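You operate a simulated robot arm through the tools that you are given. There is no shell and no other tool. Be economical: measure what you need, move in short steps, check, and stop when the job is done.

You are at the controls of a simulated robot arm. One attempt, no reset.

TASK
Take the small lamp apart: bulb to its rack, ring into box C21, socket into the yellow bin.
Fine: the bulb goes into the free well of the white bulb rack; the bin is the long one on this bench; sleeve, base, the black socket, the other rings and the rack's other bulbs stay.

It is judged by the outcome, as a careful person would: the job done as asked, and still so three seconds after it is handed in. It fails if anything else is knocked over, pushed out of place, dropped, spilled or broken.

THE ROBOT
A 6-joint arm with a two-finger parallel gripper, fixed in place. Base frame: the origin is at the foot of the arm, x ahead of it, y to its left, z up; the work surface is at about z = 830. Units: mm, rad, N and s.
With the tool pointing down near the work surface it reaches from about 360 to 820 mm from the base axis. Its first joint turns from -2.897 to 2.897 rad. Payload 3.91 kg.
Tool frame: the origin (TCP) lies between the finger pads and is the grasp point; the fingertips stand 30 mm ahead of it; z points along the fingers, y is the line along which they close. The gripper opens to 110 mm. The fingers are 20 mm wide and 10 mm thick; the gripper's body (48 by 112 mm) begins 55 mm behind the TCP.
Orientation is that of the tool frame in the base frame, as [roll, pitch, yaw] about the fixed x, y, z axes, in that order (R = Rz(yaw) Ry(pitch) Rx(roll)). With the fingers straight down and closing along the base's y, the tool's x points along the base's -x, its y along +y and its z along -z.

THE INTERFACE
- The arm moves only by the tool jog_arm. Its arguments are lists of equal length, an entry for each row: "dp": the shift along the tool's x, y, z in units of 20 mm (1.0 is 20 mm), a list of three; "delta_rot": the turn, a rotation vector about the tool's x, y, z in units of 4 degrees (1.0 is 4 degrees), a list of three; "fingers": the finger opening in mm, from 0 to 110. In form: {"dp": [[tx, ty, tz], ...], "delta_rot": [[ax, ay, az], ...], "fingers": [fingers, ...]}. A call has 1 to 12 rows; each row shifts and turns the commanded pose from where the row before left it, along the tool's axes as they then stand. A call with a number of a shift or a turn outside -1 to 1 is refused whole. A row lasts 0.2 s, in which the tool goes at most 50 mm and 0.15 rad; a call with a longer step from one row to the next is refused whole, and so is a gripper value outside its range. A pose out of reach is approached as far as the arm can. The call stops where the force on the tool passes 40 N (or 10 N more than at its start, if that is more) or the arm is blocked; 0.2 s more then pass. Each finger travels about 45 mm/s and halts on what it meets, pressing with about 41 N; the grip force reading is that of the motor and also rises with nothing between the fingers. The clock runs only during rows and for 0.2 s after the last one: add rows that do not move to give the fingers time. It gives the time, the measured TCP pose, the force on the tool (base axes), the opening and the grip force at its end, in the units of the frame above (readings bear some noise), with the torque about the TCP (base axes, N m) and any sound that the robot's microphone picked up.
- Cameras (640 x 400 px; columns grow to the right, rows downward): "scene" is fixed at [218.8, -501.1, 1520.5]; the picture's right is [0.99, -0.15, 0.00], its down [-0.06, -0.37, -0.93] and it looks along [0.14, 0.92, -0.37] (base axes); focal length 320 px, centre (320, 200). "wrist" rides on the gripper at [77, 7, -114] in the tool frame; the picture's right is [-0.09, 1.00, 0.00], its down [-0.80, -0.07, -0.59] and it looks along [-0.59, -0.05, 0.80] (tool axes); focal length 270 px, centre (320, 200). There is no depth. A picture from a camera that has moved, and an enlarged one, comes with that camera's place and axes in the base frame and with its lens.
- grab_frame(camera): a new picture of that camera. No time passes.
- move_column(by): slides the trunk up (or, below 0, down) by that many mm; the arm rides with it, the base frame stays. It gives what a move gives, with no picture.
- close_up(camera, box): a new picture of the part [left, top, right, bottom] of that camera's present view, enlarged. No time passes.
- close_job(): hands the job in; it is judged then, once.

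Work in short steps. Places have to be worked out from the pictures, the camera data and where the tool is seen: move nearer, look again, correct. Check each grasp and each placing, and mend what went wrong. You have 120 turns and 84 pictures in all, those below and enlarged ones among them. Open the gripper and draw the arm clear of the work before you hand the job in, unless the task says otherwise; then end with one line.

The tools are called after "Emit:" as a command line: name --argument value ..., lists and objects as JSON in quotes. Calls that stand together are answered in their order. jog_arm: Moves the arm, as the interface text tells. Its arguments: {"type":"object","properties":{"dp":{"type":"array"},"delta_rot":{"type":"array"},"fingers":{"type":"array"}},"required":["dp","delta_rot","fingers"]} The other tools are called the same way: move_column (by) slides the trunk up or down; grab_frame (camera) takes a picture; close_up (camera, box) takes an enlarged picture of a part of a camera's view; close_job () hands the job in.

At the start:

```text
t: 0.0
tool_pos: [199.6, 374.1, 1392.6]
tool_rot: [-3.14, -0.001, -3.14]
wrist_force: [-0.7, -0.6, -0.2]
wrist_torque: [-0.02, 0.02, -0.02]
grip_width: 109.8
grip_force: 0.1
trunk travel left (down, up): [-550.0, 60.0]
```

scene: 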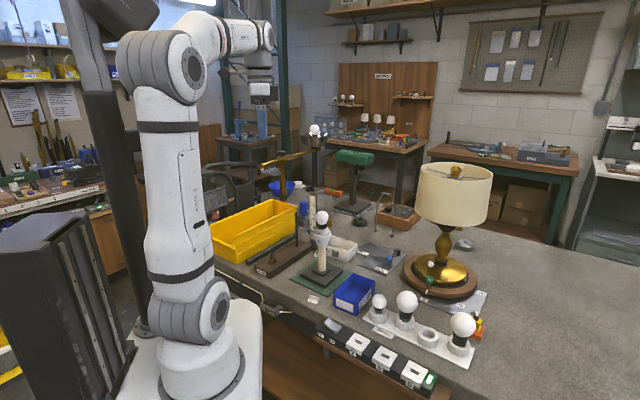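
wrist: 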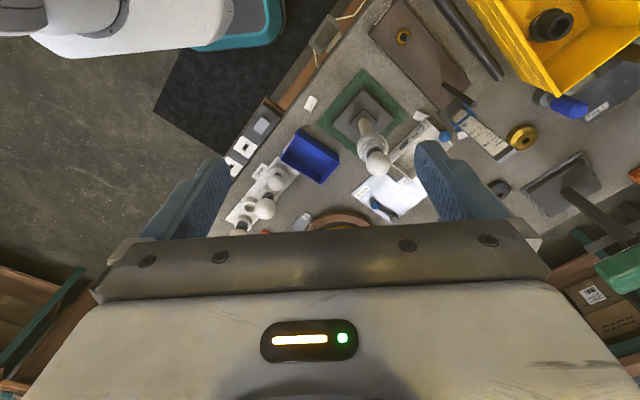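

I start with enlarged views of the workspace to identify the small lamp, rack, boxes and bin.

Emit:
close_up --camera "scene" --box '[230, 180, 390, 310]'

Emit:
close_up --camera "scene" --box '[310, 260, 500, 390]'

Emit:
close_up --camera "wrist" --box '[220, 0, 640, 240]'

```text
3.08 times, centred on (310, 245) of scene
camera zoom: at [218.8, -501.1, 1520.5], right [0.99, -0.15, 0.0], down [-0.06, -0.37, -0.93], along [0.14, 0.92, -0.37], focal length 986 px, centre (351, 62)
```

zoom: 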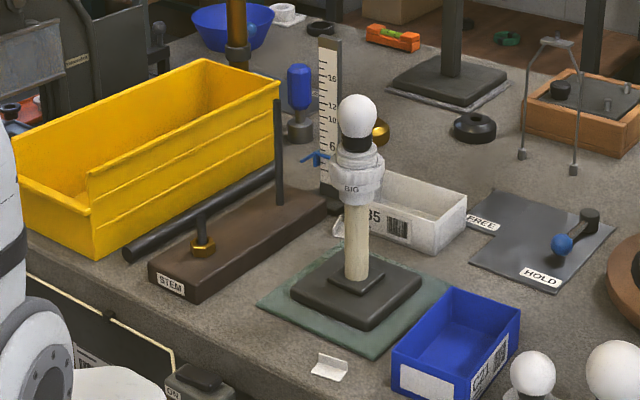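

```text
3.08 times, centred on (405, 325) of scene
camera zoom: at [218.8, -501.1, 1520.5], right [0.99, -0.15, 0.0], down [-0.06, -0.37, -0.93], along [0.14, 0.92, -0.37], focal length 986 px, centre (58, -185)
```

zoom: 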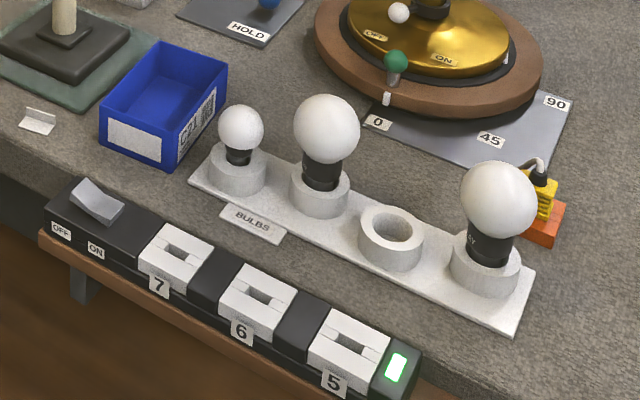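

```text
1.52 times, centred on (430, 120) of wrist
camera zoom: at [124.6, 382.5, 1508.1], right [0.09, 1.0, 0.0], down [0.8, -0.07, 0.59], along [0.59, -0.05, -0.8], focal length 412 px, centre (152, 322)
```

zoom: 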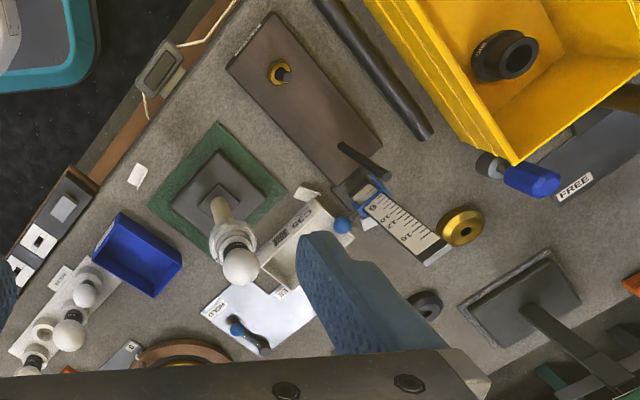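

Lamp stands near (372, 471), top around z 1085. I enlarge the lamp itself to see how it is assembled.

Emit:
close_up --camera "scene" --box '[295, 200, 355, 240]'

Emit:
close_up --camera "scene" --box '[295, 235, 385, 315]'

Emit:
close_up --camera "wrist" --box '[310, 60, 450, 220]'

```text
10.00 times, centred on (325, 220) of scene
camera zoom: at [218.8, -501.1, 1520.5], right [0.99, -0.15, 0.0], down [-0.06, -0.37, -0.93], along [0.14, 0.92, -0.37], focal length 3204 px, centre (270, 0)
```

zoom: 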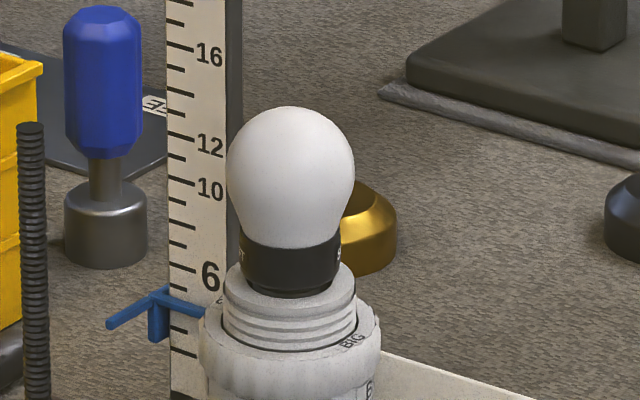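

```text
5.00 times, centred on (340, 275) of scene
camera zoom: at [218.8, -501.1, 1520.5], right [0.99, -0.15, 0.0], down [-0.06, -0.37, -0.93], along [0.14, 0.92, -0.37], focal length 1602 px, centre (220, -175)
```

zoom: 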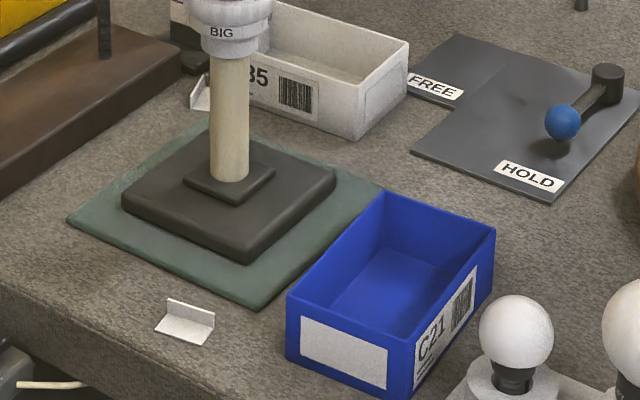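

```text
2.50 times, centred on (380, 140) of wrist
camera zoom: at [124.6, 382.5, 1508.1], right [0.09, 1.0, 0.0], down [0.8, -0.07, 0.59], along [0.59, -0.05, -0.8], focal length 676 px, centre (170, 350)
```

zoom: 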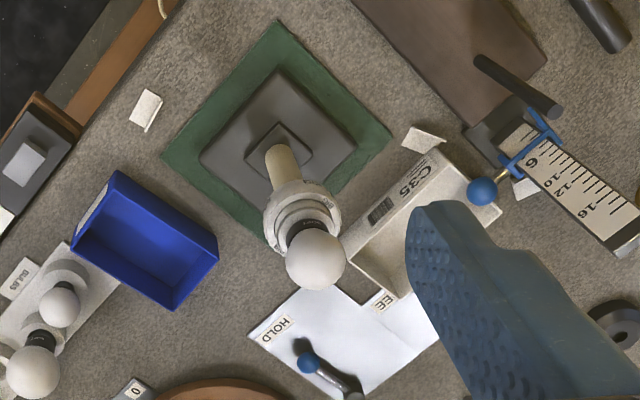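

Bulb globe (~43 mm wide) triangulates to about (376, 470, 1063); below it is a threaded socket with a ring. I move to a viewing pose above and behind it.

Emit:
jog_arm --dp '[[-0.3, 0.44, 0.94], [-0.3, 0.44, 0.94], [-0.3, 0.44, 0.94], [-0.3, 0.44, 0.94], [-0.3, 0.44, 0.94], [-0.3, 0.44, 0.94], [-0.3, 0.44, 0.94], [-0.3, 0.44, 0.94], [-0.3, 0.44, 0.94], [-0.3, 0.44, 0.94], [-0.3, 0.44, 0.94], [-0.3, 0.44, 0.94]]' --delta_rot '[[0, 0, 0], [0, 0, 0], [0, 0, 0], [0, 0, 0], [0, 0, 0], [0, 0, 0], [0, 0, 0], [0, 0, 0], [0, 0, 0], [0, 0, 0], [0, 0, 0], [0, 0, 0]]' --fingers '[110, 110, 110, 110, 110, 110, 110, 110, 110, 110, 110, 110]'

Emit:
grab_frame --camera "wrist"

```text
t: 2.6
tool_pos: [272.3, 480.6, 1168.4]
tool_rot: [3.141, 0.0, 3.141]
wrist_force: [0.7, -0.3, 0.2]
wrist_torque: [0.0, -0.02, 0.02]
grip_width: 109.9
grip_force: 0.2
trunk travel left (down, up): [-550.0, 60.0]
```

```text
75 pictures are left
camera wrist: at [197.0, 488.5, 1282.5], right [0.09, 1.0, 0.0], down [0.8, -0.07, 0.59], along [0.59, -0.05, -0.8], focal length 270 px, centre (320, 200)
```

wrist: 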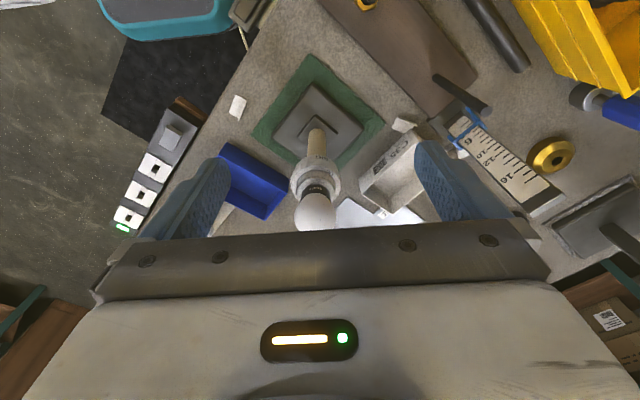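

The arm moves as expected. I enlarge the lamp and its surroundings.

Emit:
close_up --camera "wrist" --box '[280, 120, 360, 230]'

Emit:
close_up --camera "wrist" --box '[340, 60, 480, 220]'

```text
3.64 times, centred on (320, 175) of wrist
camera zoom: at [197.0, 488.5, 1282.5], right [0.09, 1.0, 0.0], down [0.8, -0.07, 0.59], along [0.59, -0.05, -0.8], focal length 983 px, centre (320, 291)
```

zoom: 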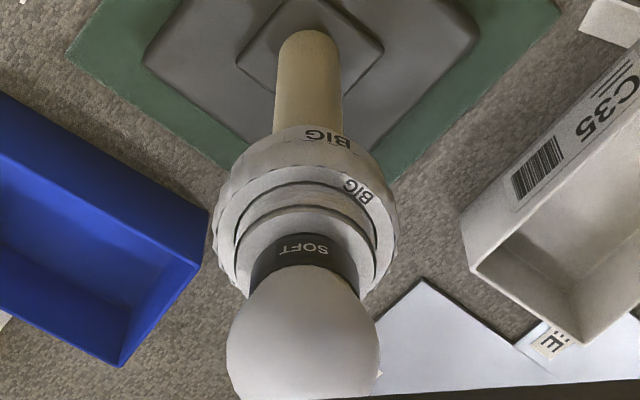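

```text
2.50 times, centred on (410, 140) of wrist
camera zoom: at [197.0, 488.5, 1282.5], right [0.09, 1.0, 0.0], down [0.8, -0.07, 0.59], along [0.59, -0.05, -0.8], focal length 676 px, centre (95, 350)
```

zoom: 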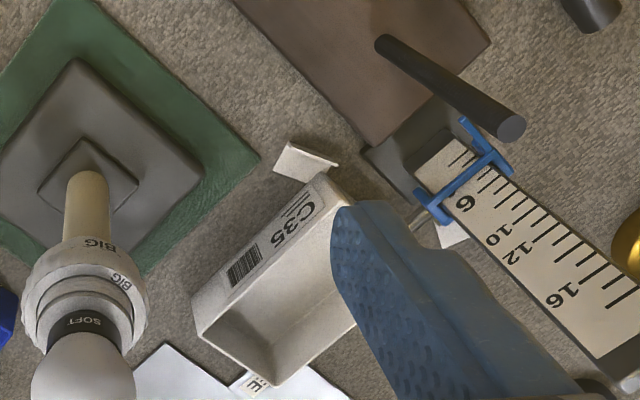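

Parts read: bulb "SOFT", ring and socket both marked "BIG", wooden sleeve. I move directly above the bulb and check alignment before descending.

Emit:
jog_arm --dp '[[-0.84, -0.0925, 0], [-0.84, -0.0925, 0], [-0.84, -0.0925, 0], [-0.84, -0.0925, 0], [-0.84, -0.0925, 0], [-0.84, -0.0925, 0], [0, 0, 0.85], [0, 0, 0.85]]' --delta_rot '[[0, 0, 0], [0, 0, 0], [0, 0, 0], [0, 0, 0], [0, 0, 0], [0, 0, 0], [0, 0, 0], [0, 0, 0]]' --fingers '[110, 110, 110, 110, 110, 110, 110, 110]'

Emit:
grab_frame --camera "wrist"

Emit:
close_up --camera "scene" --box '[270, 150, 390, 250]'

```text
t: 4.4
tool_pos: [373.6, 469.2, 1133.8]
tool_rot: [-3.141, 0.001, 3.141]
wrist_force: [0.1, -0.1, 0.0]
wrist_torque: [0.01, -0.03, 0.01]
grip_width: 110.1
grip_force: 0.1
trunk travel left (down, up): [-550.0, 60.0]
```

```text
72 pictures are left
camera wrist: at [297.7, 477.4, 1248.3], right [0.09, 1.0, 0.0], down [0.8, -0.07, 0.59], along [0.59, -0.05, -0.8], focal length 270 px, centre (320, 200)
```

wrist: 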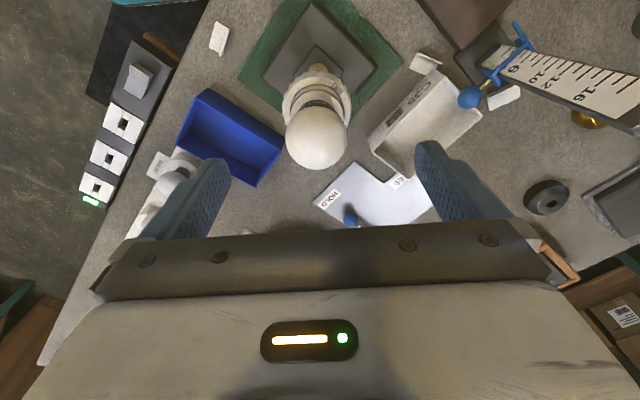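

```text
4.00 times, centred on (330, 200) of scene
camera zoom: at [218.8, -501.1, 1520.5], right [0.99, -0.15, 0.0], down [-0.06, -0.37, -0.93], along [0.14, 0.92, -0.37], focal length 1282 px, centre (280, 200)
```

zoom: 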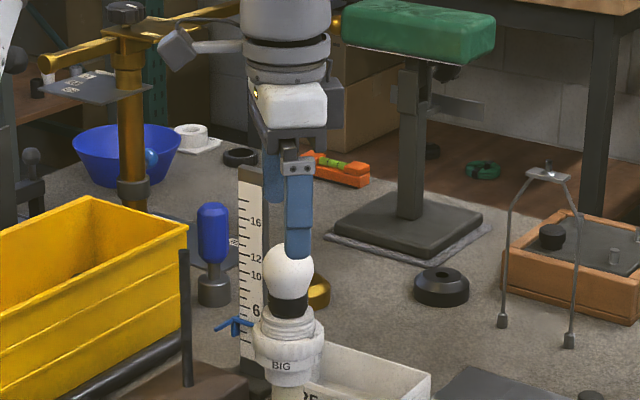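

Alignment is good (bulb at about 374, 468.5). I descend 69 mm and close on the globe.

Emit:
jog_arm --dp '[[0, 0, 0.87], [0, 0, 0.87], [0, 0, 0.87], [0, 0, 0.87], [0, 0, 0], [0, 0, 0], [0, 0, 0], [0, 0, 0], [0, 0, 0], [0, 0, 0]]' --delta_rot '[[0, 0, 0], [0, 0, 0], [0, 0, 0], [0, 0, 0], [0, 0, 0], [0, 0, 0], [0, 0, 0], [0, 0, 0], [0, 0, 0], [0, 0, 0]]' --fingers '[110, 110, 110, 110, 60, 35, 35, 35, 35, 35]'

Emit:
close_up --camera "scene" --box '[270, 160, 390, 260]'

```text
t: 6.6
tool_pos: [371.9, 467.5, 1064.2]
tool_rot: [3.141, 0.002, -3.14]
wrist_force: [0.9, -6.3, 1.4]
wrist_torque: [-0.18, 0.03, 0.04]
grip_width: 41.8
grip_force: 18.4
trunk travel left (down, up): [-550.0, 60.0]
```

```text
4.00 times, centred on (330, 210) of scene
camera zoom: at [218.8, -501.1, 1520.5], right [0.99, -0.15, 0.0], down [-0.06, -0.37, -0.93], along [0.14, 0.92, -0.37], focal length 1282 px, centre (280, 160)
```

zoom: 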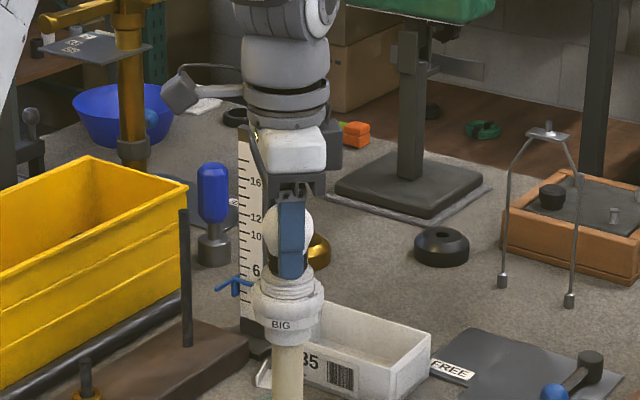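

Bulb is gripped (41.8 mm). I relieve the side load and try a first counter-clockwise turn (seen from above).

Emit:
jog_arm --dp '[[0, -0.08, 0], [0, 0, 0], [0, 0, 0], [0, 0, 0], [0, 0, 0], [0, 0, 0], [0, 0, 0]]' --delta_rot '[[0, 0, 0], [0, 0, -1], [0, 0, -1], [0, 0, -1], [0, 0, -1], [0, 0, -1], [0, 0, 0]]' --fingers '[35, 35, 35, 35, 35, 35, 35]'

Emit:
close_up --camera "scene" --box '[295, 190, 355, 260]'

```text
t: 8.2
tool_pos: [372.7, 466.6, 1065.0]
tool_rot: [3.141, -0.001, -2.793]
wrist_force: [1.3, -5.0, 0.3]
wrist_torque: [0.0, 0.0, -0.02]
grip_width: 41.5
grip_force: 17.9
trunk travel left (down, up): [-550.0, 60.0]
```

```text
5.71 times, centred on (325, 225) of scene
camera zoom: at [218.8, -501.1, 1520.5], right [0.99, -0.15, 0.0], down [-0.06, -0.37, -0.93], along [0.14, 0.92, -0.37], focal length 1831 px, centre (291, 57)
```

zoom: 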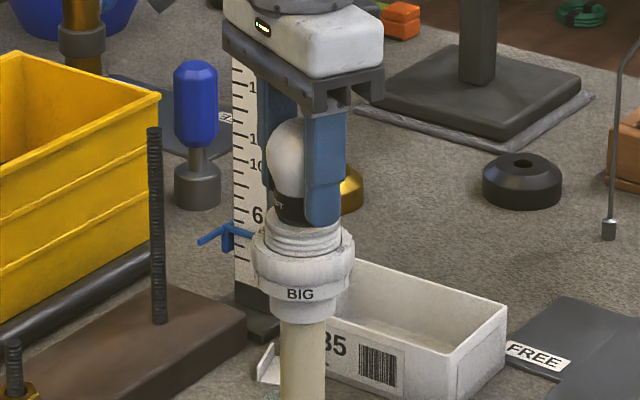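

Torque is near zero; I keep turning and watch z, the collar text and the forces.

Emit:
jog_arm --dp '[[0, 0, 0], [0, 0, 0], [0, 0, 0], [0, 0, 0], [0, 0, 0], [0, 0, 0], [0, 0, 0], [0, 0, 0], [0, 0, 0], [0, 0, 0], [0, 0, 0]]' --delta_rot '[[0, 0, -1], [0, 0, -1], [0, 0, -1], [0, 0, -1], [0, 0, -1], [0, 0, -1], [0, 0, -1], [0, 0, -1], [0, 0, -1], [0, 0, -1], [0, 0, 0]]' --fingers '[35, 35, 35, 35, 35, 35, 35, 35, 35, 35, 35]'

Emit:
close_up --camera "scene" --box '[295, 190, 355, 260]'

Emit:
grab_frame --camera "wrist"

```text
t: 10.6
tool_pos: [372.9, 465.5, 1065.3]
tool_rot: [-3.141, 0.003, -2.092]
wrist_force: [5.7, -4.6, 11.9]
wrist_torque: [0.07, -0.07, -0.01]
grip_width: 41.5
grip_force: 18.0
trunk travel left (down, up): [-550.0, 60.0]
```

```text
5.71 times, centred on (325, 225) of scene
camera zoom: at [218.8, -501.1, 1520.5], right [0.99, -0.15, 0.0], down [-0.06, -0.37, -0.93], along [0.14, 0.92, -0.37], focal length 1831 px, centre (291, 57)
```

zoom: 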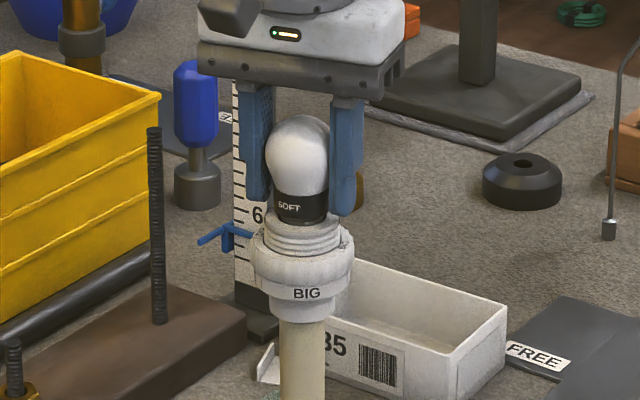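

```text
67 pictures are left
camera wrist: at [330.5, 403.6, 1179.6], right [-0.82, 0.57, 0.0], down [0.46, 0.66, 0.6], along [0.34, 0.49, -0.8], focal length 270 px, centre (320, 200)
```

wrist: 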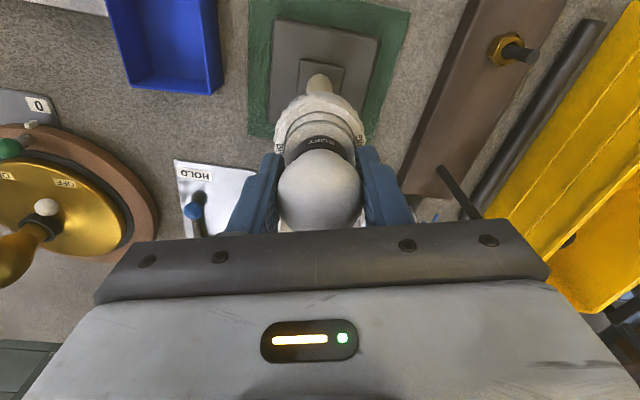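

The bulb turns with the gripper and pushes up on it (+12 N), so it is threaded. I yield upward a little and keep unscrewing.

Emit:
jog_arm --dp '[[0, -0.05, -0.07], [0, 0, -0.004], [0, 0, -0.004], [0, 0, -0.004], [0, 0, -0.004], [0, 0, -0.004], [0, 0, -0.004], [0, 0, -0.004], [0, 0, -0.004], [0, 0, -0.004], [0, 0, -0.004], [0, 0, -0.004]]' --delta_rot '[[0, 0, 0], [0, 0, -1], [0, 0, -1], [0, 0, -1], [0, 0, -1], [0, 0, -1], [0, 0, -1], [0, 0, -1], [0, 0, -1], [0, 0, -1], [0, 0, -1], [0, 0, -1]]' --fingers '[35, 35, 35, 35, 35, 35, 35, 35, 35, 35, 35, 35]'

```text
t: 13.2
tool_pos: [375.2, 466.5, 1067.1]
tool_rot: [3.141, 0.0, -1.326]
wrist_force: [0.9, -4.2, -2.2]
wrist_torque: [-0.15, 0.03, -0.01]
grip_width: 41.1
grip_force: 18.5
trunk travel left (down, up): [-550.0, 60.0]
```

Force is nearly neutral now. I continue turning with a small upward lead.

Emit:
jog_arm --dp '[[0, 0, -0.003], [0, 0, -0.003], [0, 0, -0.003], [0, 0, -0.003], [0, 0, -0.003], [0, 0, -0.003], [0, 0, -0.003], [0, 0, -0.003], [0, 0, -0.003], [0, 0, -0.003], [0, 0, -0.003], [0, 0, -0.003]]' --delta_rot '[[0, 0, -1], [0, 0, -1], [0, 0, -1], [0, 0, -1], [0, 0, -1], [0, 0, -1], [0, 0, -1], [0, 0, -1], [0, 0, -1], [0, 0, -1], [0, 0, -1], [0, 0, -1]]' --fingers '[35, 35, 35, 35, 35, 35, 35, 35, 35, 35, 35, 35]'

Emit:
close_up --camera "scene" --box '[295, 190, 355, 260]'

```text
t: 15.8
tool_pos: [374.6, 467.4, 1067.5]
tool_rot: [-3.14, 0.0, -0.486]
wrist_force: [6.4, 0.2, 2.4]
wrist_torque: [0.0, 0.04, -0.02]
grip_width: 41.1
grip_force: 18.1
trunk travel left (down, up): [-550.0, 60.0]
```

```text
5.71 times, centred on (325, 225) of scene
camera zoom: at [218.8, -501.1, 1520.5], right [0.99, -0.15, 0.0], down [-0.06, -0.37, -0.93], along [0.14, 0.92, -0.37], focal length 1831 px, centre (291, 57)
```

zoom: 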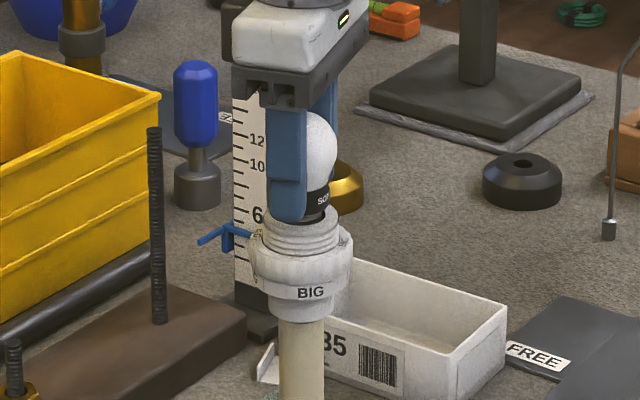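

Text "SOFT" keeps turning. I continue with the same rate.

Emit:
jog_arm --dp '[[0, 0, -0.004], [0, 0, -0.004], [0, 0, -0.004], [0, 0, -0.004], [0, 0, -0.004], [0, 0, -0.004], [0, 0, -0.004], [0, 0, -0.004], [0, 0, -0.004], [0, 0, -0.004], [0, 0, -0.004], [0, 0, -0.004]]' --delta_rot '[[0, 0, -1], [0, 0, -1], [0, 0, -1], [0, 0, -1], [0, 0, -1], [0, 0, -1], [0, 0, -1], [0, 0, -1], [0, 0, -1], [0, 0, -1], [0, 0, -1], [0, 0, -1]]' --fingers '[35, 35, 35, 35, 35, 35, 35, 35, 35, 35, 35, 35]'

```text
t: 18.4
tool_pos: [374.1, 466.2, 1068.3]
tool_rot: [-3.14, 0.0, 0.349]
wrist_force: [4.2, 1.8, 0.5]
wrist_torque: [-0.03, 0.01, 0.02]
grip_width: 40.6
grip_force: 18.0
trunk travel left (down, up): [-550.0, 60.0]
```

Emit:
jog_arm --dp '[[0, 0, -0.004], [0, 0, -0.004], [0, 0, -0.004], [0, 0, -0.004], [0, 0, -0.004], [0, 0, -0.004], [0, 0, -0.004], [0, 0, -0.004], [0, 0, -0.004], [0, 0, -0.004], [0, 0, -0.004], [0, 0, -0.004]]' --delta_rot '[[0, 0, -1], [0, 0, -1], [0, 0, -1], [0, 0, -1], [0, 0, -1], [0, 0, -1], [0, 0, -1], [0, 0, -1], [0, 0, -1], [0, 0, -1], [0, 0, -1], [0, 0, -1]]' --fingers '[35, 35, 35, 35, 35, 35, 35, 35, 35, 35, 35, 35]'

Emit:
close_up --camera "scene" --box '[295, 190, 355, 260]'

```text
t: 21.0
tool_pos: [327.8, 491.4, 1070.2]
tool_rot: [3.089, -0.014, 1.0]
wrist_force: [13.1, 4.1, 26.9]
wrist_torque: [0.03, -1.2, 0.1]
grip_width: 40.3
grip_force: 18.7
out of reach, approached as far as the arm can: row 8, 9, 10, 11, 12
trunk travel left (down, up): [-550.0, 60.0]
```

```text
5.71 times, centred on (325, 225) of scene
camera zoom: at [218.8, -501.1, 1520.5], right [0.99, -0.15, 0.0], down [-0.06, -0.37, -0.93], along [0.14, 0.92, -0.37], focal length 1831 px, centre (291, 57)
```

zoom: 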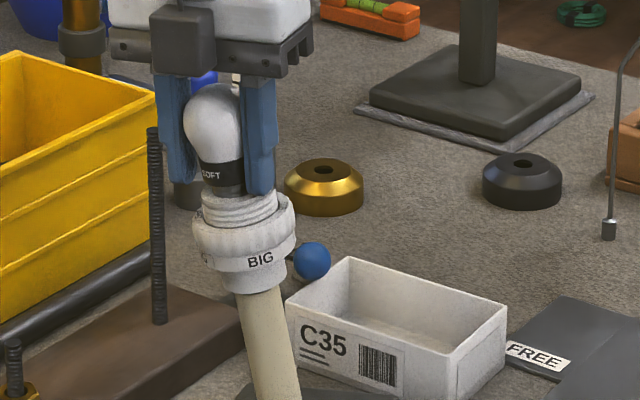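

The wrist hit its limit and the arm swung, tilting the lamp. I immediately rotate back by 6 rows to return to the reachable pose with the lamp upright.

Emit:
jog_arm --dp '[[0, 0, 0], [0, 0, 0], [0, 0, 0], [0, 0, 0], [0, 0, 0], [0, 0, 0], [0, 0, 0], [0, 0, 0]]' --delta_rot '[[0, 0, 1], [0, 0, 1], [0, 0, 1], [0, 0, 1], [0, 0, 1], [0, 0, 1], [0, 0, 0], [0, 0, 0]]' --fingers '[35, 35, 35, 35, 35, 35, 35, 35]'

Emit:
close_up --camera "scene" --box '[280, 190, 360, 290]'

```text
t: 22.8
tool_pos: [329.4, 490.2, 1067.7]
tool_rot: [3.113, -0.019, 0.594]
wrist_force: [16.7, 1.7, 33.2]
wrist_torque: [-0.52, -1.47, 0.26]
grip_width: 40.7
grip_force: 17.9
trunk travel left (down, up): [-550.0, 60.0]
```

```text
4.00 times, centred on (320, 240) of scene
camera zoom: at [218.8, -501.1, 1520.5], right [0.99, -0.15, 0.0], down [-0.06, -0.37, -0.93], along [0.14, 0.92, -0.37], focal length 1282 px, centre (320, 40)
```

zoom: 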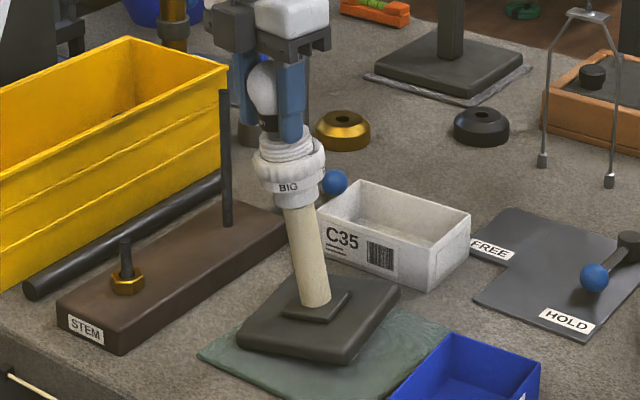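

The lamp is tilted because the commanded position shifted too. I carry it back toward (374, 466) gently, slightly raised to relieve the pressure.

Emit:
jog_arm --dp '[[0, 0, -0.1], [0.117, 0.224, 0], [0.117, 0.224, 0], [0.117, 0.224, 0], [0.117, 0.224, 0], [0, 0, 0]]' --delta_rot '[[0, 0, 0], [0, 0, 0], [0, 0, 0], [0, 0, 0], [0, 0, 0], [0, 0, 0]]' --fingers '[35, 35, 35, 35, 35, 35]'

Emit:
close_up --camera "scene" --box '[280, 190, 360, 290]'

```text
t: 24.2
tool_pos: [345.6, 480.5, 1068.2]
tool_rot: [3.11, -0.016, 0.594]
wrist_force: [7.7, 0.1, -1.8]
wrist_torque: [0.04, -0.33, 0.0]
grip_width: 40.4
grip_force: 17.5
trunk travel left (down, up): [-550.0, 60.0]
```

```text
4.00 times, centred on (320, 240) of scene
camera zoom: at [218.8, -501.1, 1520.5], right [0.99, -0.15, 0.0], down [-0.06, -0.37, -0.93], along [0.14, 0.92, -0.37], focal length 1282 px, centre (320, 40)
```

zoom: 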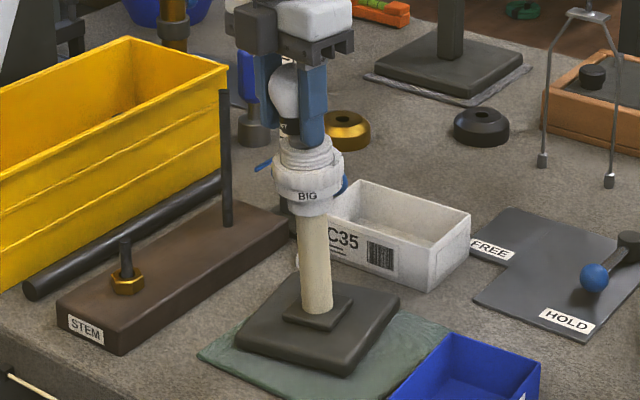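

Recovering well, forces are low. I move the rest of the way.

Emit:
jog_arm --dp '[[0.128, 0.233, 0], [0.128, 0.233, 0], [0.128, 0.233, 0], [0.128, 0.233, 0], [0.128, 0.233, 0], [0, 0, 0]]' --delta_rot '[[0, 0, 0], [0, 0, 0], [0, 0, 0], [0, 0, 0], [0, 0, 0], [0, 0, 0]]' --fingers '[35, 35, 35, 35, 35, 35]'

Emit:
close_up --camera "scene" --box '[280, 190, 360, 290]'

```text
t: 25.6
tool_pos: [368.0, 468.4, 1069.6]
tool_rot: [3.109, -0.014, 0.595]
wrist_force: [-5.1, 0.2, 0.2]
wrist_torque: [0.01, 0.33, 0.06]
grip_width: 40.6
grip_force: 18.1
trunk travel left (down, up): [-550.0, 60.0]
```

```text
4.00 times, centred on (320, 240) of scene
camera zoom: at [218.8, -501.1, 1520.5], right [0.99, -0.15, 0.0], down [-0.06, -0.37, -0.93], along [0.14, 0.92, -0.37], focal length 1282 px, centre (320, 40)
```

zoom: 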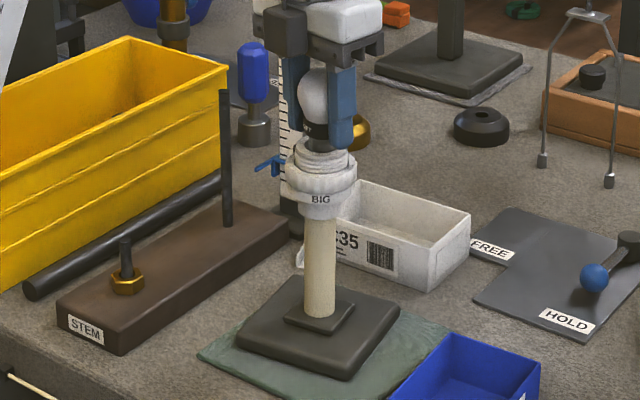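

Lamp is nearly upright; the base seems to have shifted slightly on its mat. I look from the wrist camera.

Emit:
grab_frame --camera "wrist"

Emit:
close_up --camera "scene" --box '[295, 235, 385, 315]'

```text
61 pictures are left
camera wrist: at [433.4, 509.4, 1185.8], right [0.49, -0.87, 0.03], down [-0.72, -0.38, 0.58], along [-0.5, -0.3, -0.81], focal length 270 px, centre (320, 200)
```

wrist: 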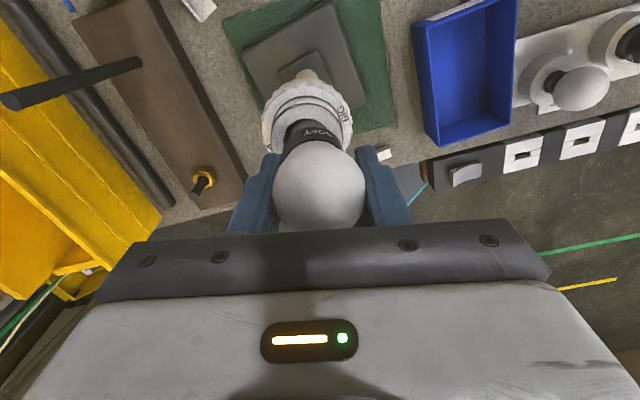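

```text
5.00 times, centred on (340, 275) of scene
camera zoom: at [218.8, -501.1, 1520.5], right [0.99, -0.15, 0.0], down [-0.06, -0.37, -0.93], along [0.14, 0.92, -0.37], focal length 1602 px, centre (220, -175)
```

zoom: 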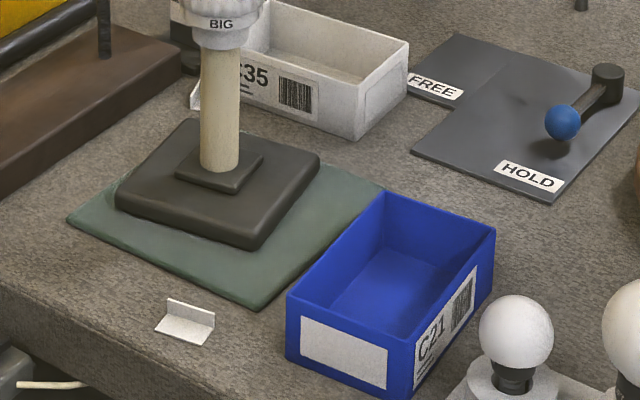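

The base shifted roughly 1 cm and turned slightly; I'll mend that later. First a gentle pull test to see if the bulb is free already.

Emit:
jog_arm --dp '[[0, 0, -0.05], [0, 0, -0.05], [0, 0, 0]]' --delta_rot '[[0, 0, 0], [0, 0, 0], [0, 0, 0]]' --fingers '[35, 35, 35]'

Emit:
close_up --camera "scene" --box '[295, 190, 355, 260]'

```text
t: 26.4
tool_pos: [368.5, 469.4, 1072.3]
tool_rot: [3.111, -0.016, 0.594]
wrist_force: [-6.5, -0.5, -3.0]
wrist_torque: [-0.1, 0.36, 0.03]
grip_width: 40.4
grip_force: 17.5
trunk travel left (down, up): [-550.0, 60.0]
```

```text
5.71 times, centred on (325, 225) of scene
camera zoom: at [218.8, -501.1, 1520.5], right [0.99, -0.15, 0.0], down [-0.06, -0.37, -0.93], along [0.14, 0.92, -0.37], focal length 1831 px, centre (291, 57)
```

zoom: 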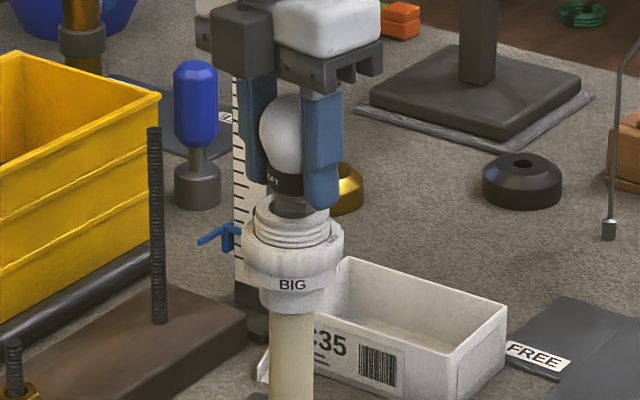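

The bulb rises easily with little force and its threaded neck is exposed. I keep lifting gently.

Emit:
jog_arm --dp '[[0, 0, -0.08], [0, 0, -0.08], [0, 0, -0.08], [0, 0, 0]]' --delta_rot '[[0, 0, 0], [0, 0, 0], [0, 0, 0], [0, 0, 0]]' --fingers '[35, 35, 35, 35]'

Emit:
close_up --camera "scene" --box '[280, 190, 370, 290]'

```text
t: 27.4
tool_pos: [367.0, 469.5, 1077.4]
tool_rot: [3.111, -0.016, 0.595]
wrist_force: [-7.0, -0.9, -2.6]
wrist_torque: [-0.07, 0.34, 0.08]
grip_width: 40.3
grip_force: 18.7
trunk travel left (down, up): [-550.0, 60.0]
```

```text
4.00 times, centred on (325, 240) of scene
camera zoom: at [218.8, -501.1, 1520.5], right [0.99, -0.15, 0.0], down [-0.06, -0.37, -0.93], along [0.14, 0.92, -0.37], focal length 1282 px, centre (300, 40)
```

zoom: 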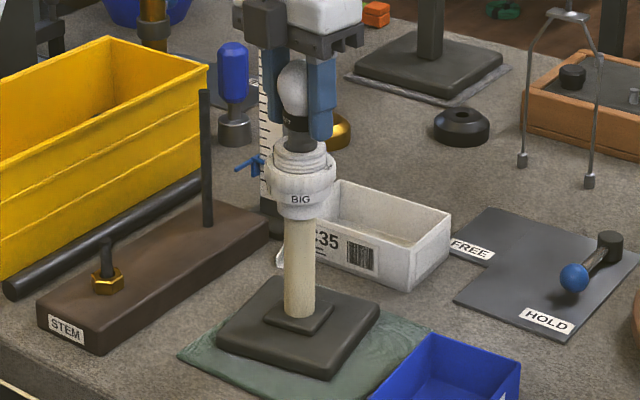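

The bulb is coming out; I relieve the sideways force by shifting 4 mm in -x, then continue lifting.

Emit:
jog_arm --dp '[[-0.166, -0.112, 0], [0, 0, 0], [0, 0, -0.15], [0, 0, -0.15], [0, 0, 0]]' --delta_rot '[[0, 0, 0], [0, 0, 0], [0, 0, 0], [0, 0, 0], [0, 0, 0]]' --fingers '[35, 35, 35, 35, 35]'

Emit:
close_up --camera "scene" --box '[280, 190, 370, 290]'

```text
t: 28.6
tool_pos: [365.3, 468.8, 1082.5]
tool_rot: [3.111, -0.017, 0.596]
wrist_force: [0.0, 0.3, -0.5]
wrist_torque: [-0.01, 0.0, 0.03]
grip_width: 40.3
grip_force: 17.5
trunk travel left (down, up): [-550.0, 60.0]
```

```text
4.00 times, centred on (325, 240) of scene
camera zoom: at [218.8, -501.1, 1520.5], right [0.99, -0.15, 0.0], down [-0.06, -0.37, -0.93], along [0.14, 0.92, -0.37], focal length 1282 px, centre (300, 40)
```

zoom: 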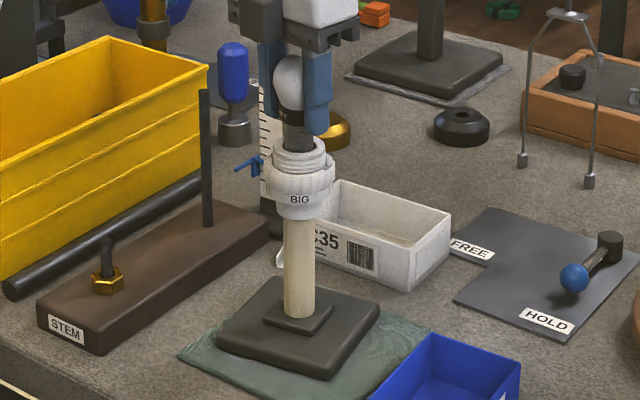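

Forces are zero: the bulb is free. I lift it 60 mm clear and inspect its attitude.

Emit:
jog_arm --dp '[[0, 0, -0.4], [0, 0, -0.6], [0, 0, -0.8], [0, 0, -0.8], [0, 0, -0.8], [0, 0, 0]]' --delta_rot '[[0, 0, 0], [0, 0, 0], [0, 0, 0], [0, 0, 0], [0, 0, 0], [0, 0, 0]]' --fingers '[35, 35, 35, 35, 35, 35]'

Emit:
close_up --camera "scene" --box '[270, 150, 360, 250]'

Emit:
close_up --camera "wrist" --box '[200, 0, 460, 240]'

```text
t: 30.0
tool_pos: [362.1, 470.0, 1150.3]
tool_rot: [3.109, -0.016, 0.596]
wrist_force: [-0.6, 0.2, 0.5]
wrist_torque: [0.03, -0.02, 0.0]
grip_width: 40.5
grip_force: 18.2
trunk travel left (down, up): [-550.0, 60.0]
```

```text
4.00 times, centred on (315, 200) of scene
camera zoom: at [218.8, -501.1, 1520.5], right [0.99, -0.15, 0.0], down [-0.06, -0.37, -0.93], along [0.14, 0.92, -0.37], focal length 1282 px, centre (340, 200)
```

zoom: 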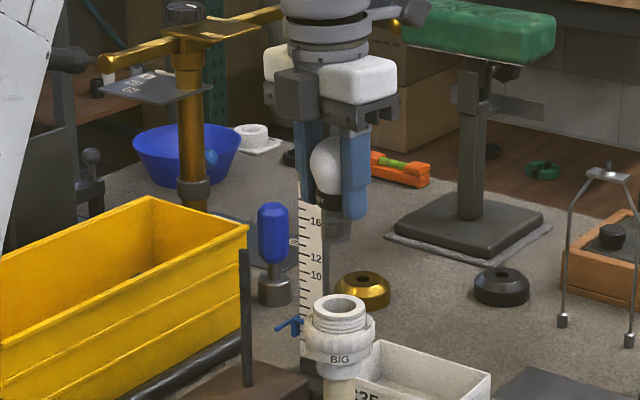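

```text
1.67 times, centred on (330, 120) of wrist
camera zoom: at [428.0, 510.6, 1266.3], right [0.49, -0.87, 0.03], down [-0.72, -0.38, 0.58], along [-0.5, -0.3, -0.81], focal length 450 px, centre (303, 333)
```

zoom: 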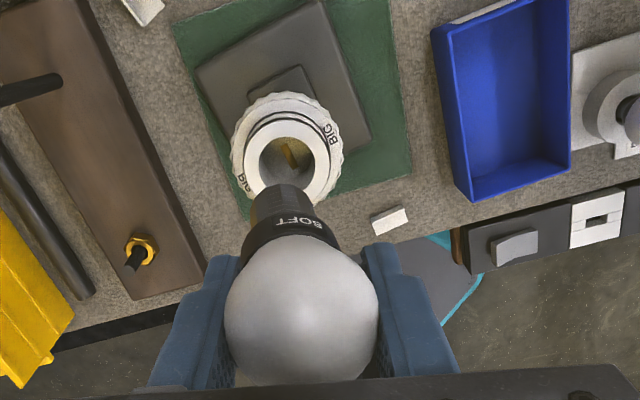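

The bulb is out, but appears tilted in the fingers. I take a closer look to measure the tilt.

Emit:
close_up --camera "scene" --box '[295, 175, 340, 215]'

```text
10.00 times, centred on (318, 195) of scene
camera zoom: at [218.8, -501.1, 1520.5], right [0.99, -0.15, 0.0], down [-0.06, -0.37, -0.93], along [0.14, 0.92, -0.37], focal length 3204 px, centre (345, 250)
```

zoom: 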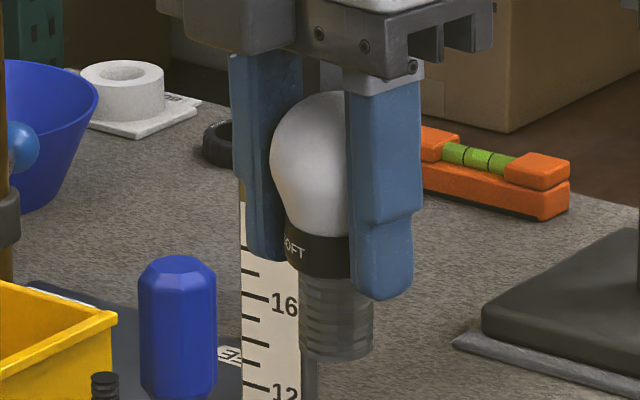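

Bulb neck leans modestly (mostly toward +y). I level the tool and rotate clockwise away from the joint limit, in place, before the transfer.

Emit:
jog_arm --dp '[[0, 0, 0], [0, 0, 0], [0, 0, 0], [0, 0, 0], [0, 0, 0], [0, 0, 0], [0, 0, 0], [0, 0, 0], [0, 0, 0], [0, 0, 0], [0, 0, 0], [0, 0, 0]]' --delta_rot '[[0.467, -0.23, 0], [0, 0, 1], [0, 0, 1], [0, 0, 1], [0, 0, 1], [0, 0, 1], [0, 0, 1], [0, 0, 1], [0, 0, 1], [0, 0, 1], [0, 0, 1], [0, 0, 1]]' --fingers '[35, 35, 35, 35, 35, 35, 35, 35, 35, 35, 35, 35]'

Emit:
jog_arm --dp '[[0, 0, 0], [0, 0, 0], [0, 0, 0], [0, 0, 0], [0, 0, 0], [0, 0, 0], [0, 0, 0], [0, 0, 0], [0, 0, 0], [0, 0, 0]]' --delta_rot '[[0, 0, 1], [0, 0, 1], [0, 0, 1], [0, 0, 1], [0, 0, 1], [0, 0, 1], [0, 0, 1], [0, 0, 1], [0, 0, 0.5], [0, 0, 0]]' --fingers '[35, 35, 35, 35, 35, 35, 35, 35, 35, 35]'

Emit:
close_up --camera "scene" --box '[295, 175, 340, 215]'

Emit:
grab_frame --camera "wrist"

```text
t: 32.6
tool_pos: [360.7, 469.3, 1150.6]
tool_rot: [-3.138, 0.001, -0.175]
wrist_force: [0.2, 0.1, -0.8]
wrist_torque: [-0.02, -0.02, -0.01]
grip_width: 40.3
grip_force: 18.1
trunk travel left (down, up): [-550.0, 60.0]
```

```text
t: 34.8
tool_pos: [361.8, 470.0, 1150.6]
tool_rot: [3.14, 0.002, -0.764]
wrist_force: [-0.5, -0.3, 0.1]
wrist_torque: [-0.02, -0.03, 0.0]
grip_width: 40.5
grip_force: 17.9
trunk travel left (down, up): [-550.0, 60.0]
```

```text
10.00 times, centred on (318, 195) of scene
camera zoom: at [218.8, -501.1, 1520.5], right [0.99, -0.15, 0.0], down [-0.06, -0.37, -0.93], along [0.14, 0.92, -0.37], focal length 3204 px, centre (345, 250)
```

zoom: 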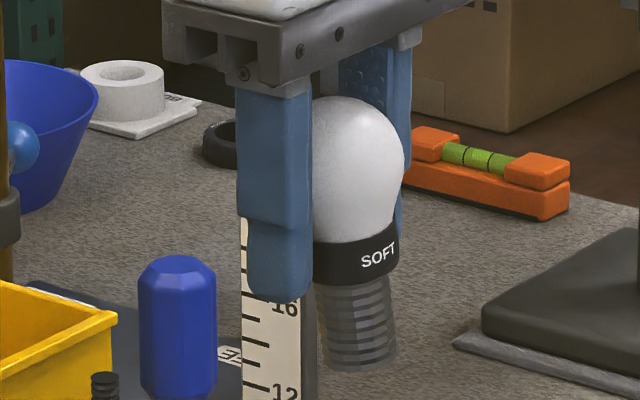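

```text
52 pictures are left
camera wrist: at [414.4, 412.6, 1265.2], right [-0.75, -0.66, 0.0], down [-0.53, 0.61, 0.6], along [-0.39, 0.45, -0.8], focal length 270 px, centre (320, 200)
```

wrist: 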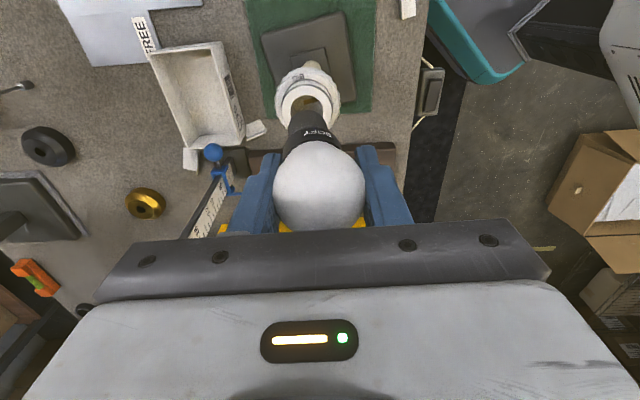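

Lean is only ~5° each way. I transfer at this height to above the free well (estimate (606,116)).

Emit:
jog_arm --dp '[[0.957, 0.197, 0], [0.957, 0.197, 0], [0.957, 0.197, 0], [0.957, 0.197, 0], [0.957, 0.197, 0], [0.957, 0.197, 0], [0.957, 0.197, 0], [0.957, 0.197, 0], [0.957, 0.197, 0], [0.957, 0.197, 0], [0.957, 0.197, 0]]' --delta_rot '[[0, 0, 0], [0, 0, 0], [0, 0, 0], [0, 0, 0], [0, 0, 0], [0, 0, 0], [0, 0, 0], [0, 0, 0], [0, 0, 0], [0, 0, 0], [0, 0, 0]]' --fingers '[35, 35, 35, 35, 35, 35, 35, 35, 35, 35, 35]'

Emit:
jog_arm --dp '[[0.957, 0.197, 0], [0.957, 0.197, 0], [0.957, 0.197, 0], [0.957, 0.197, 0], [0.957, 0.197, 0], [0.957, 0.197, 0], [0.957, 0.197, 0], [0.957, 0.197, 0], [0.957, 0.197, 0], [0.957, 0.197, 0], [0.957, 0.197, 0]]' --delta_rot '[[0, 0, 0], [0, 0, 0], [0, 0, 0], [0, 0, 0], [0, 0, 0], [0, 0, 0], [0, 0, 0], [0, 0, 0], [0, 0, 0], [0, 0, 0], [0, 0, 0]]' --fingers '[35, 35, 35, 35, 35, 35, 35, 35, 35, 35, 35]'

Emit:
grab_frame --camera "wrist"

Emit:
grab_frame --camera "scene"

```text
t: 37.2
tool_pos: [484.6, 292.6, 1150.1]
tool_rot: [-3.141, 0.002, -0.767]
wrist_force: [-0.6, 0.4, 0.0]
wrist_torque: [0.01, 0.02, -0.01]
grip_width: 40.2
grip_force: 18.0
trunk travel left (down, up): [-550.0, 60.0]
```

```text
t: 39.6
tool_pos: [605.8, 116.6, 1149.5]
tool_rot: [3.141, 0.003, -0.767]
wrist_force: [-0.7, 0.1, -0.8]
wrist_torque: [0.01, 0.01, -0.01]
grip_width: 40.3
grip_force: 18.5
trunk travel left (down, up): [-550.0, 60.0]
```

```text
51 pictures are left
camera wrist: at [658.1, 59.1, 1263.9], right [-0.75, -0.66, 0.0], down [-0.53, 0.61, 0.6], along [-0.39, 0.45, -0.8], focal length 270 px, centre (320, 200)
```

wrist: 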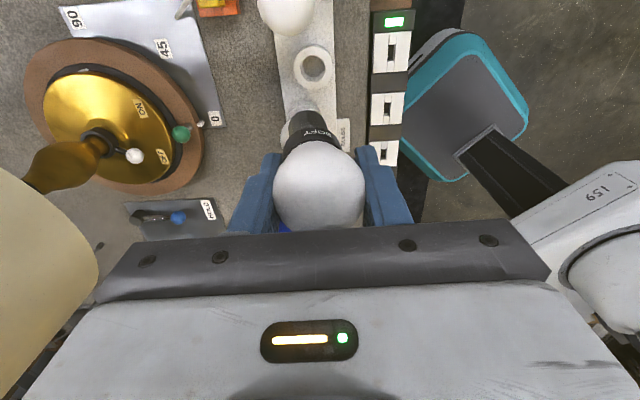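

```text
50 pictures are left
```

scene: 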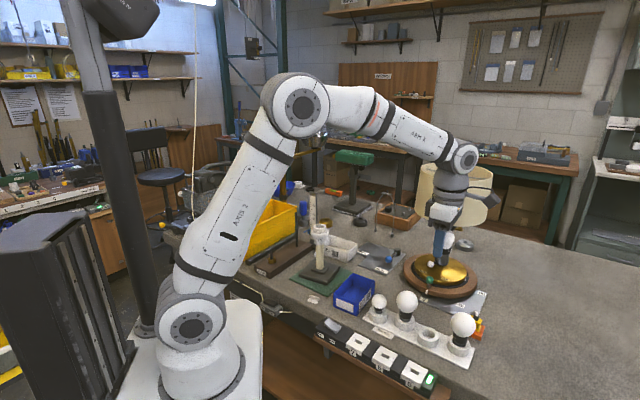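

Wrist view puts the well near (619,119), scene view near (604,112). I shift partway, descend 90 mm, level the bulb by tilting, and look again.

Emit:
jog_arm --dp '[[0.185, -0.385, 0.9], [0, 0, 0.9], [0, 0, 0.9], [0, 0, 0.9], [0, 0, 0.9], [0, 0, 0], [0, 0, 0], [0, 0, 0]]' --delta_rot '[[0, 0, 0], [0, 0, 0], [0, 0, 0], [0, 0, 0], [0, 0, 0], [-0.6, -0.6, 0], [-0.6, -0.6, 0], [0, 0, 0]]' --fingers '[35, 35, 35, 35, 35, 35, 35, 35]'

Emit:
grab_frame --camera "wrist"

Emit:
close_up --camera "scene" --box '[390, 240, 490, 360]'

```text
t: 41.4
tool_pos: [612.6, 120.9, 1060.4]
tool_rot: [3.058, 0.086, -0.769]
wrist_force: [0.1, 0.4, -1.1]
wrist_torque: [-0.01, -0.04, 0.01]
grip_width: 40.3
grip_force: 17.8
trunk travel left (down, up): [-550.0, 60.0]
```

```text
49 pictures are left
camera wrist: at [678.9, 62.9, 1168.0], right [-0.75, -0.66, 0.09], down [-0.45, 0.61, 0.65], along [-0.48, 0.45, -0.75], focal length 270 px, centre (320, 200)
```

wrist: 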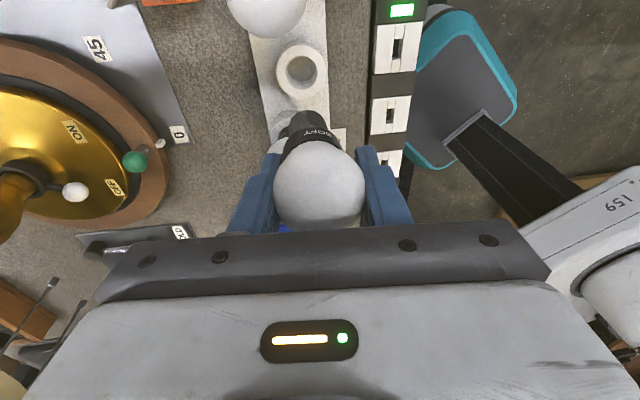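

```text
3.33 times, centred on (440, 300) of scene
camera zoom: at [218.8, -501.1, 1520.5], right [0.99, -0.15, 0.0], down [-0.06, -0.37, -0.93], along [0.14, 0.92, -0.37], focal length 1068 px, centre (-80, -133)
```

zoom: 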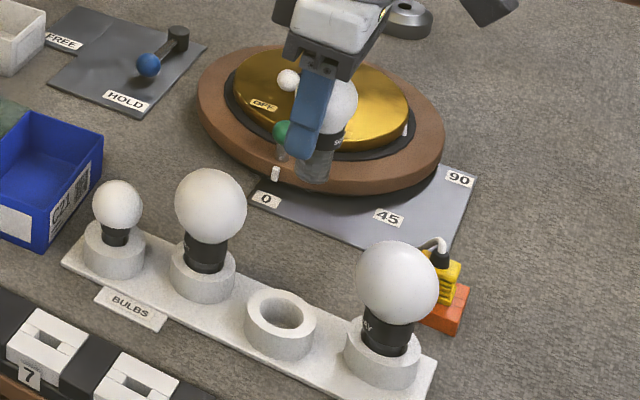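

Wrist sightings agree on the well at about (619,120). I shift ~6 mm in +x and descend another 70 mm, then compare tip and well in both views.

Emit:
jog_arm --dp '[[0.129, -0.125, 0.869], [0.129, -0.125, 0.869], [0.129, -0.125, 0.869], [0.129, -0.125, 0.869], [0, 0, 0]]' --delta_rot '[[0, 0, 0], [0, 0, 0], [0, 0, 0], [0, 0, 0], [0, 0, 0]]' --fingers '[35, 35, 35, 35, 35]'

Emit:
close_up --camera "wrist" --box '[220, 0, 420, 220]'

Emit:
close_up --camera "scene" --box '[400, 240, 490, 360]'

```text
t: 42.6
tool_pos: [620.0, 119.7, 989.2]
tool_rot: [3.058, 0.084, -0.771]
wrist_force: [0.9, 0.3, -1.0]
wrist_torque: [0.02, 0.0, 0.01]
grip_width: 40.1
grip_force: 18.2
trunk travel left (down, up): [-550.0, 60.0]
```

```text
1.82 times, centred on (320, 110) of wrist
camera zoom: at [684.8, 62.8, 1096.3], right [-0.75, -0.66, 0.09], down [-0.45, 0.61, 0.65], along [-0.48, 0.45, -0.75], focal length 491 px, centre (320, 364)
```

zoom: 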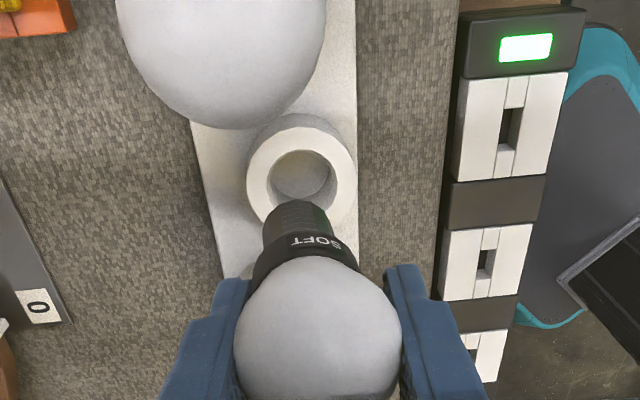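

```text
3.33 times, centred on (445, 300) of scene
camera zoom: at [218.8, -501.1, 1520.5], right [0.99, -0.15, 0.0], down [-0.06, -0.37, -0.93], along [0.14, 0.92, -0.37], focal length 1068 px, centre (-97, -133)
```

zoom: 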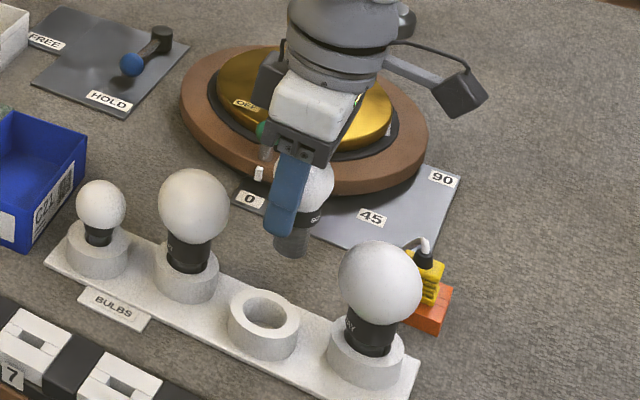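

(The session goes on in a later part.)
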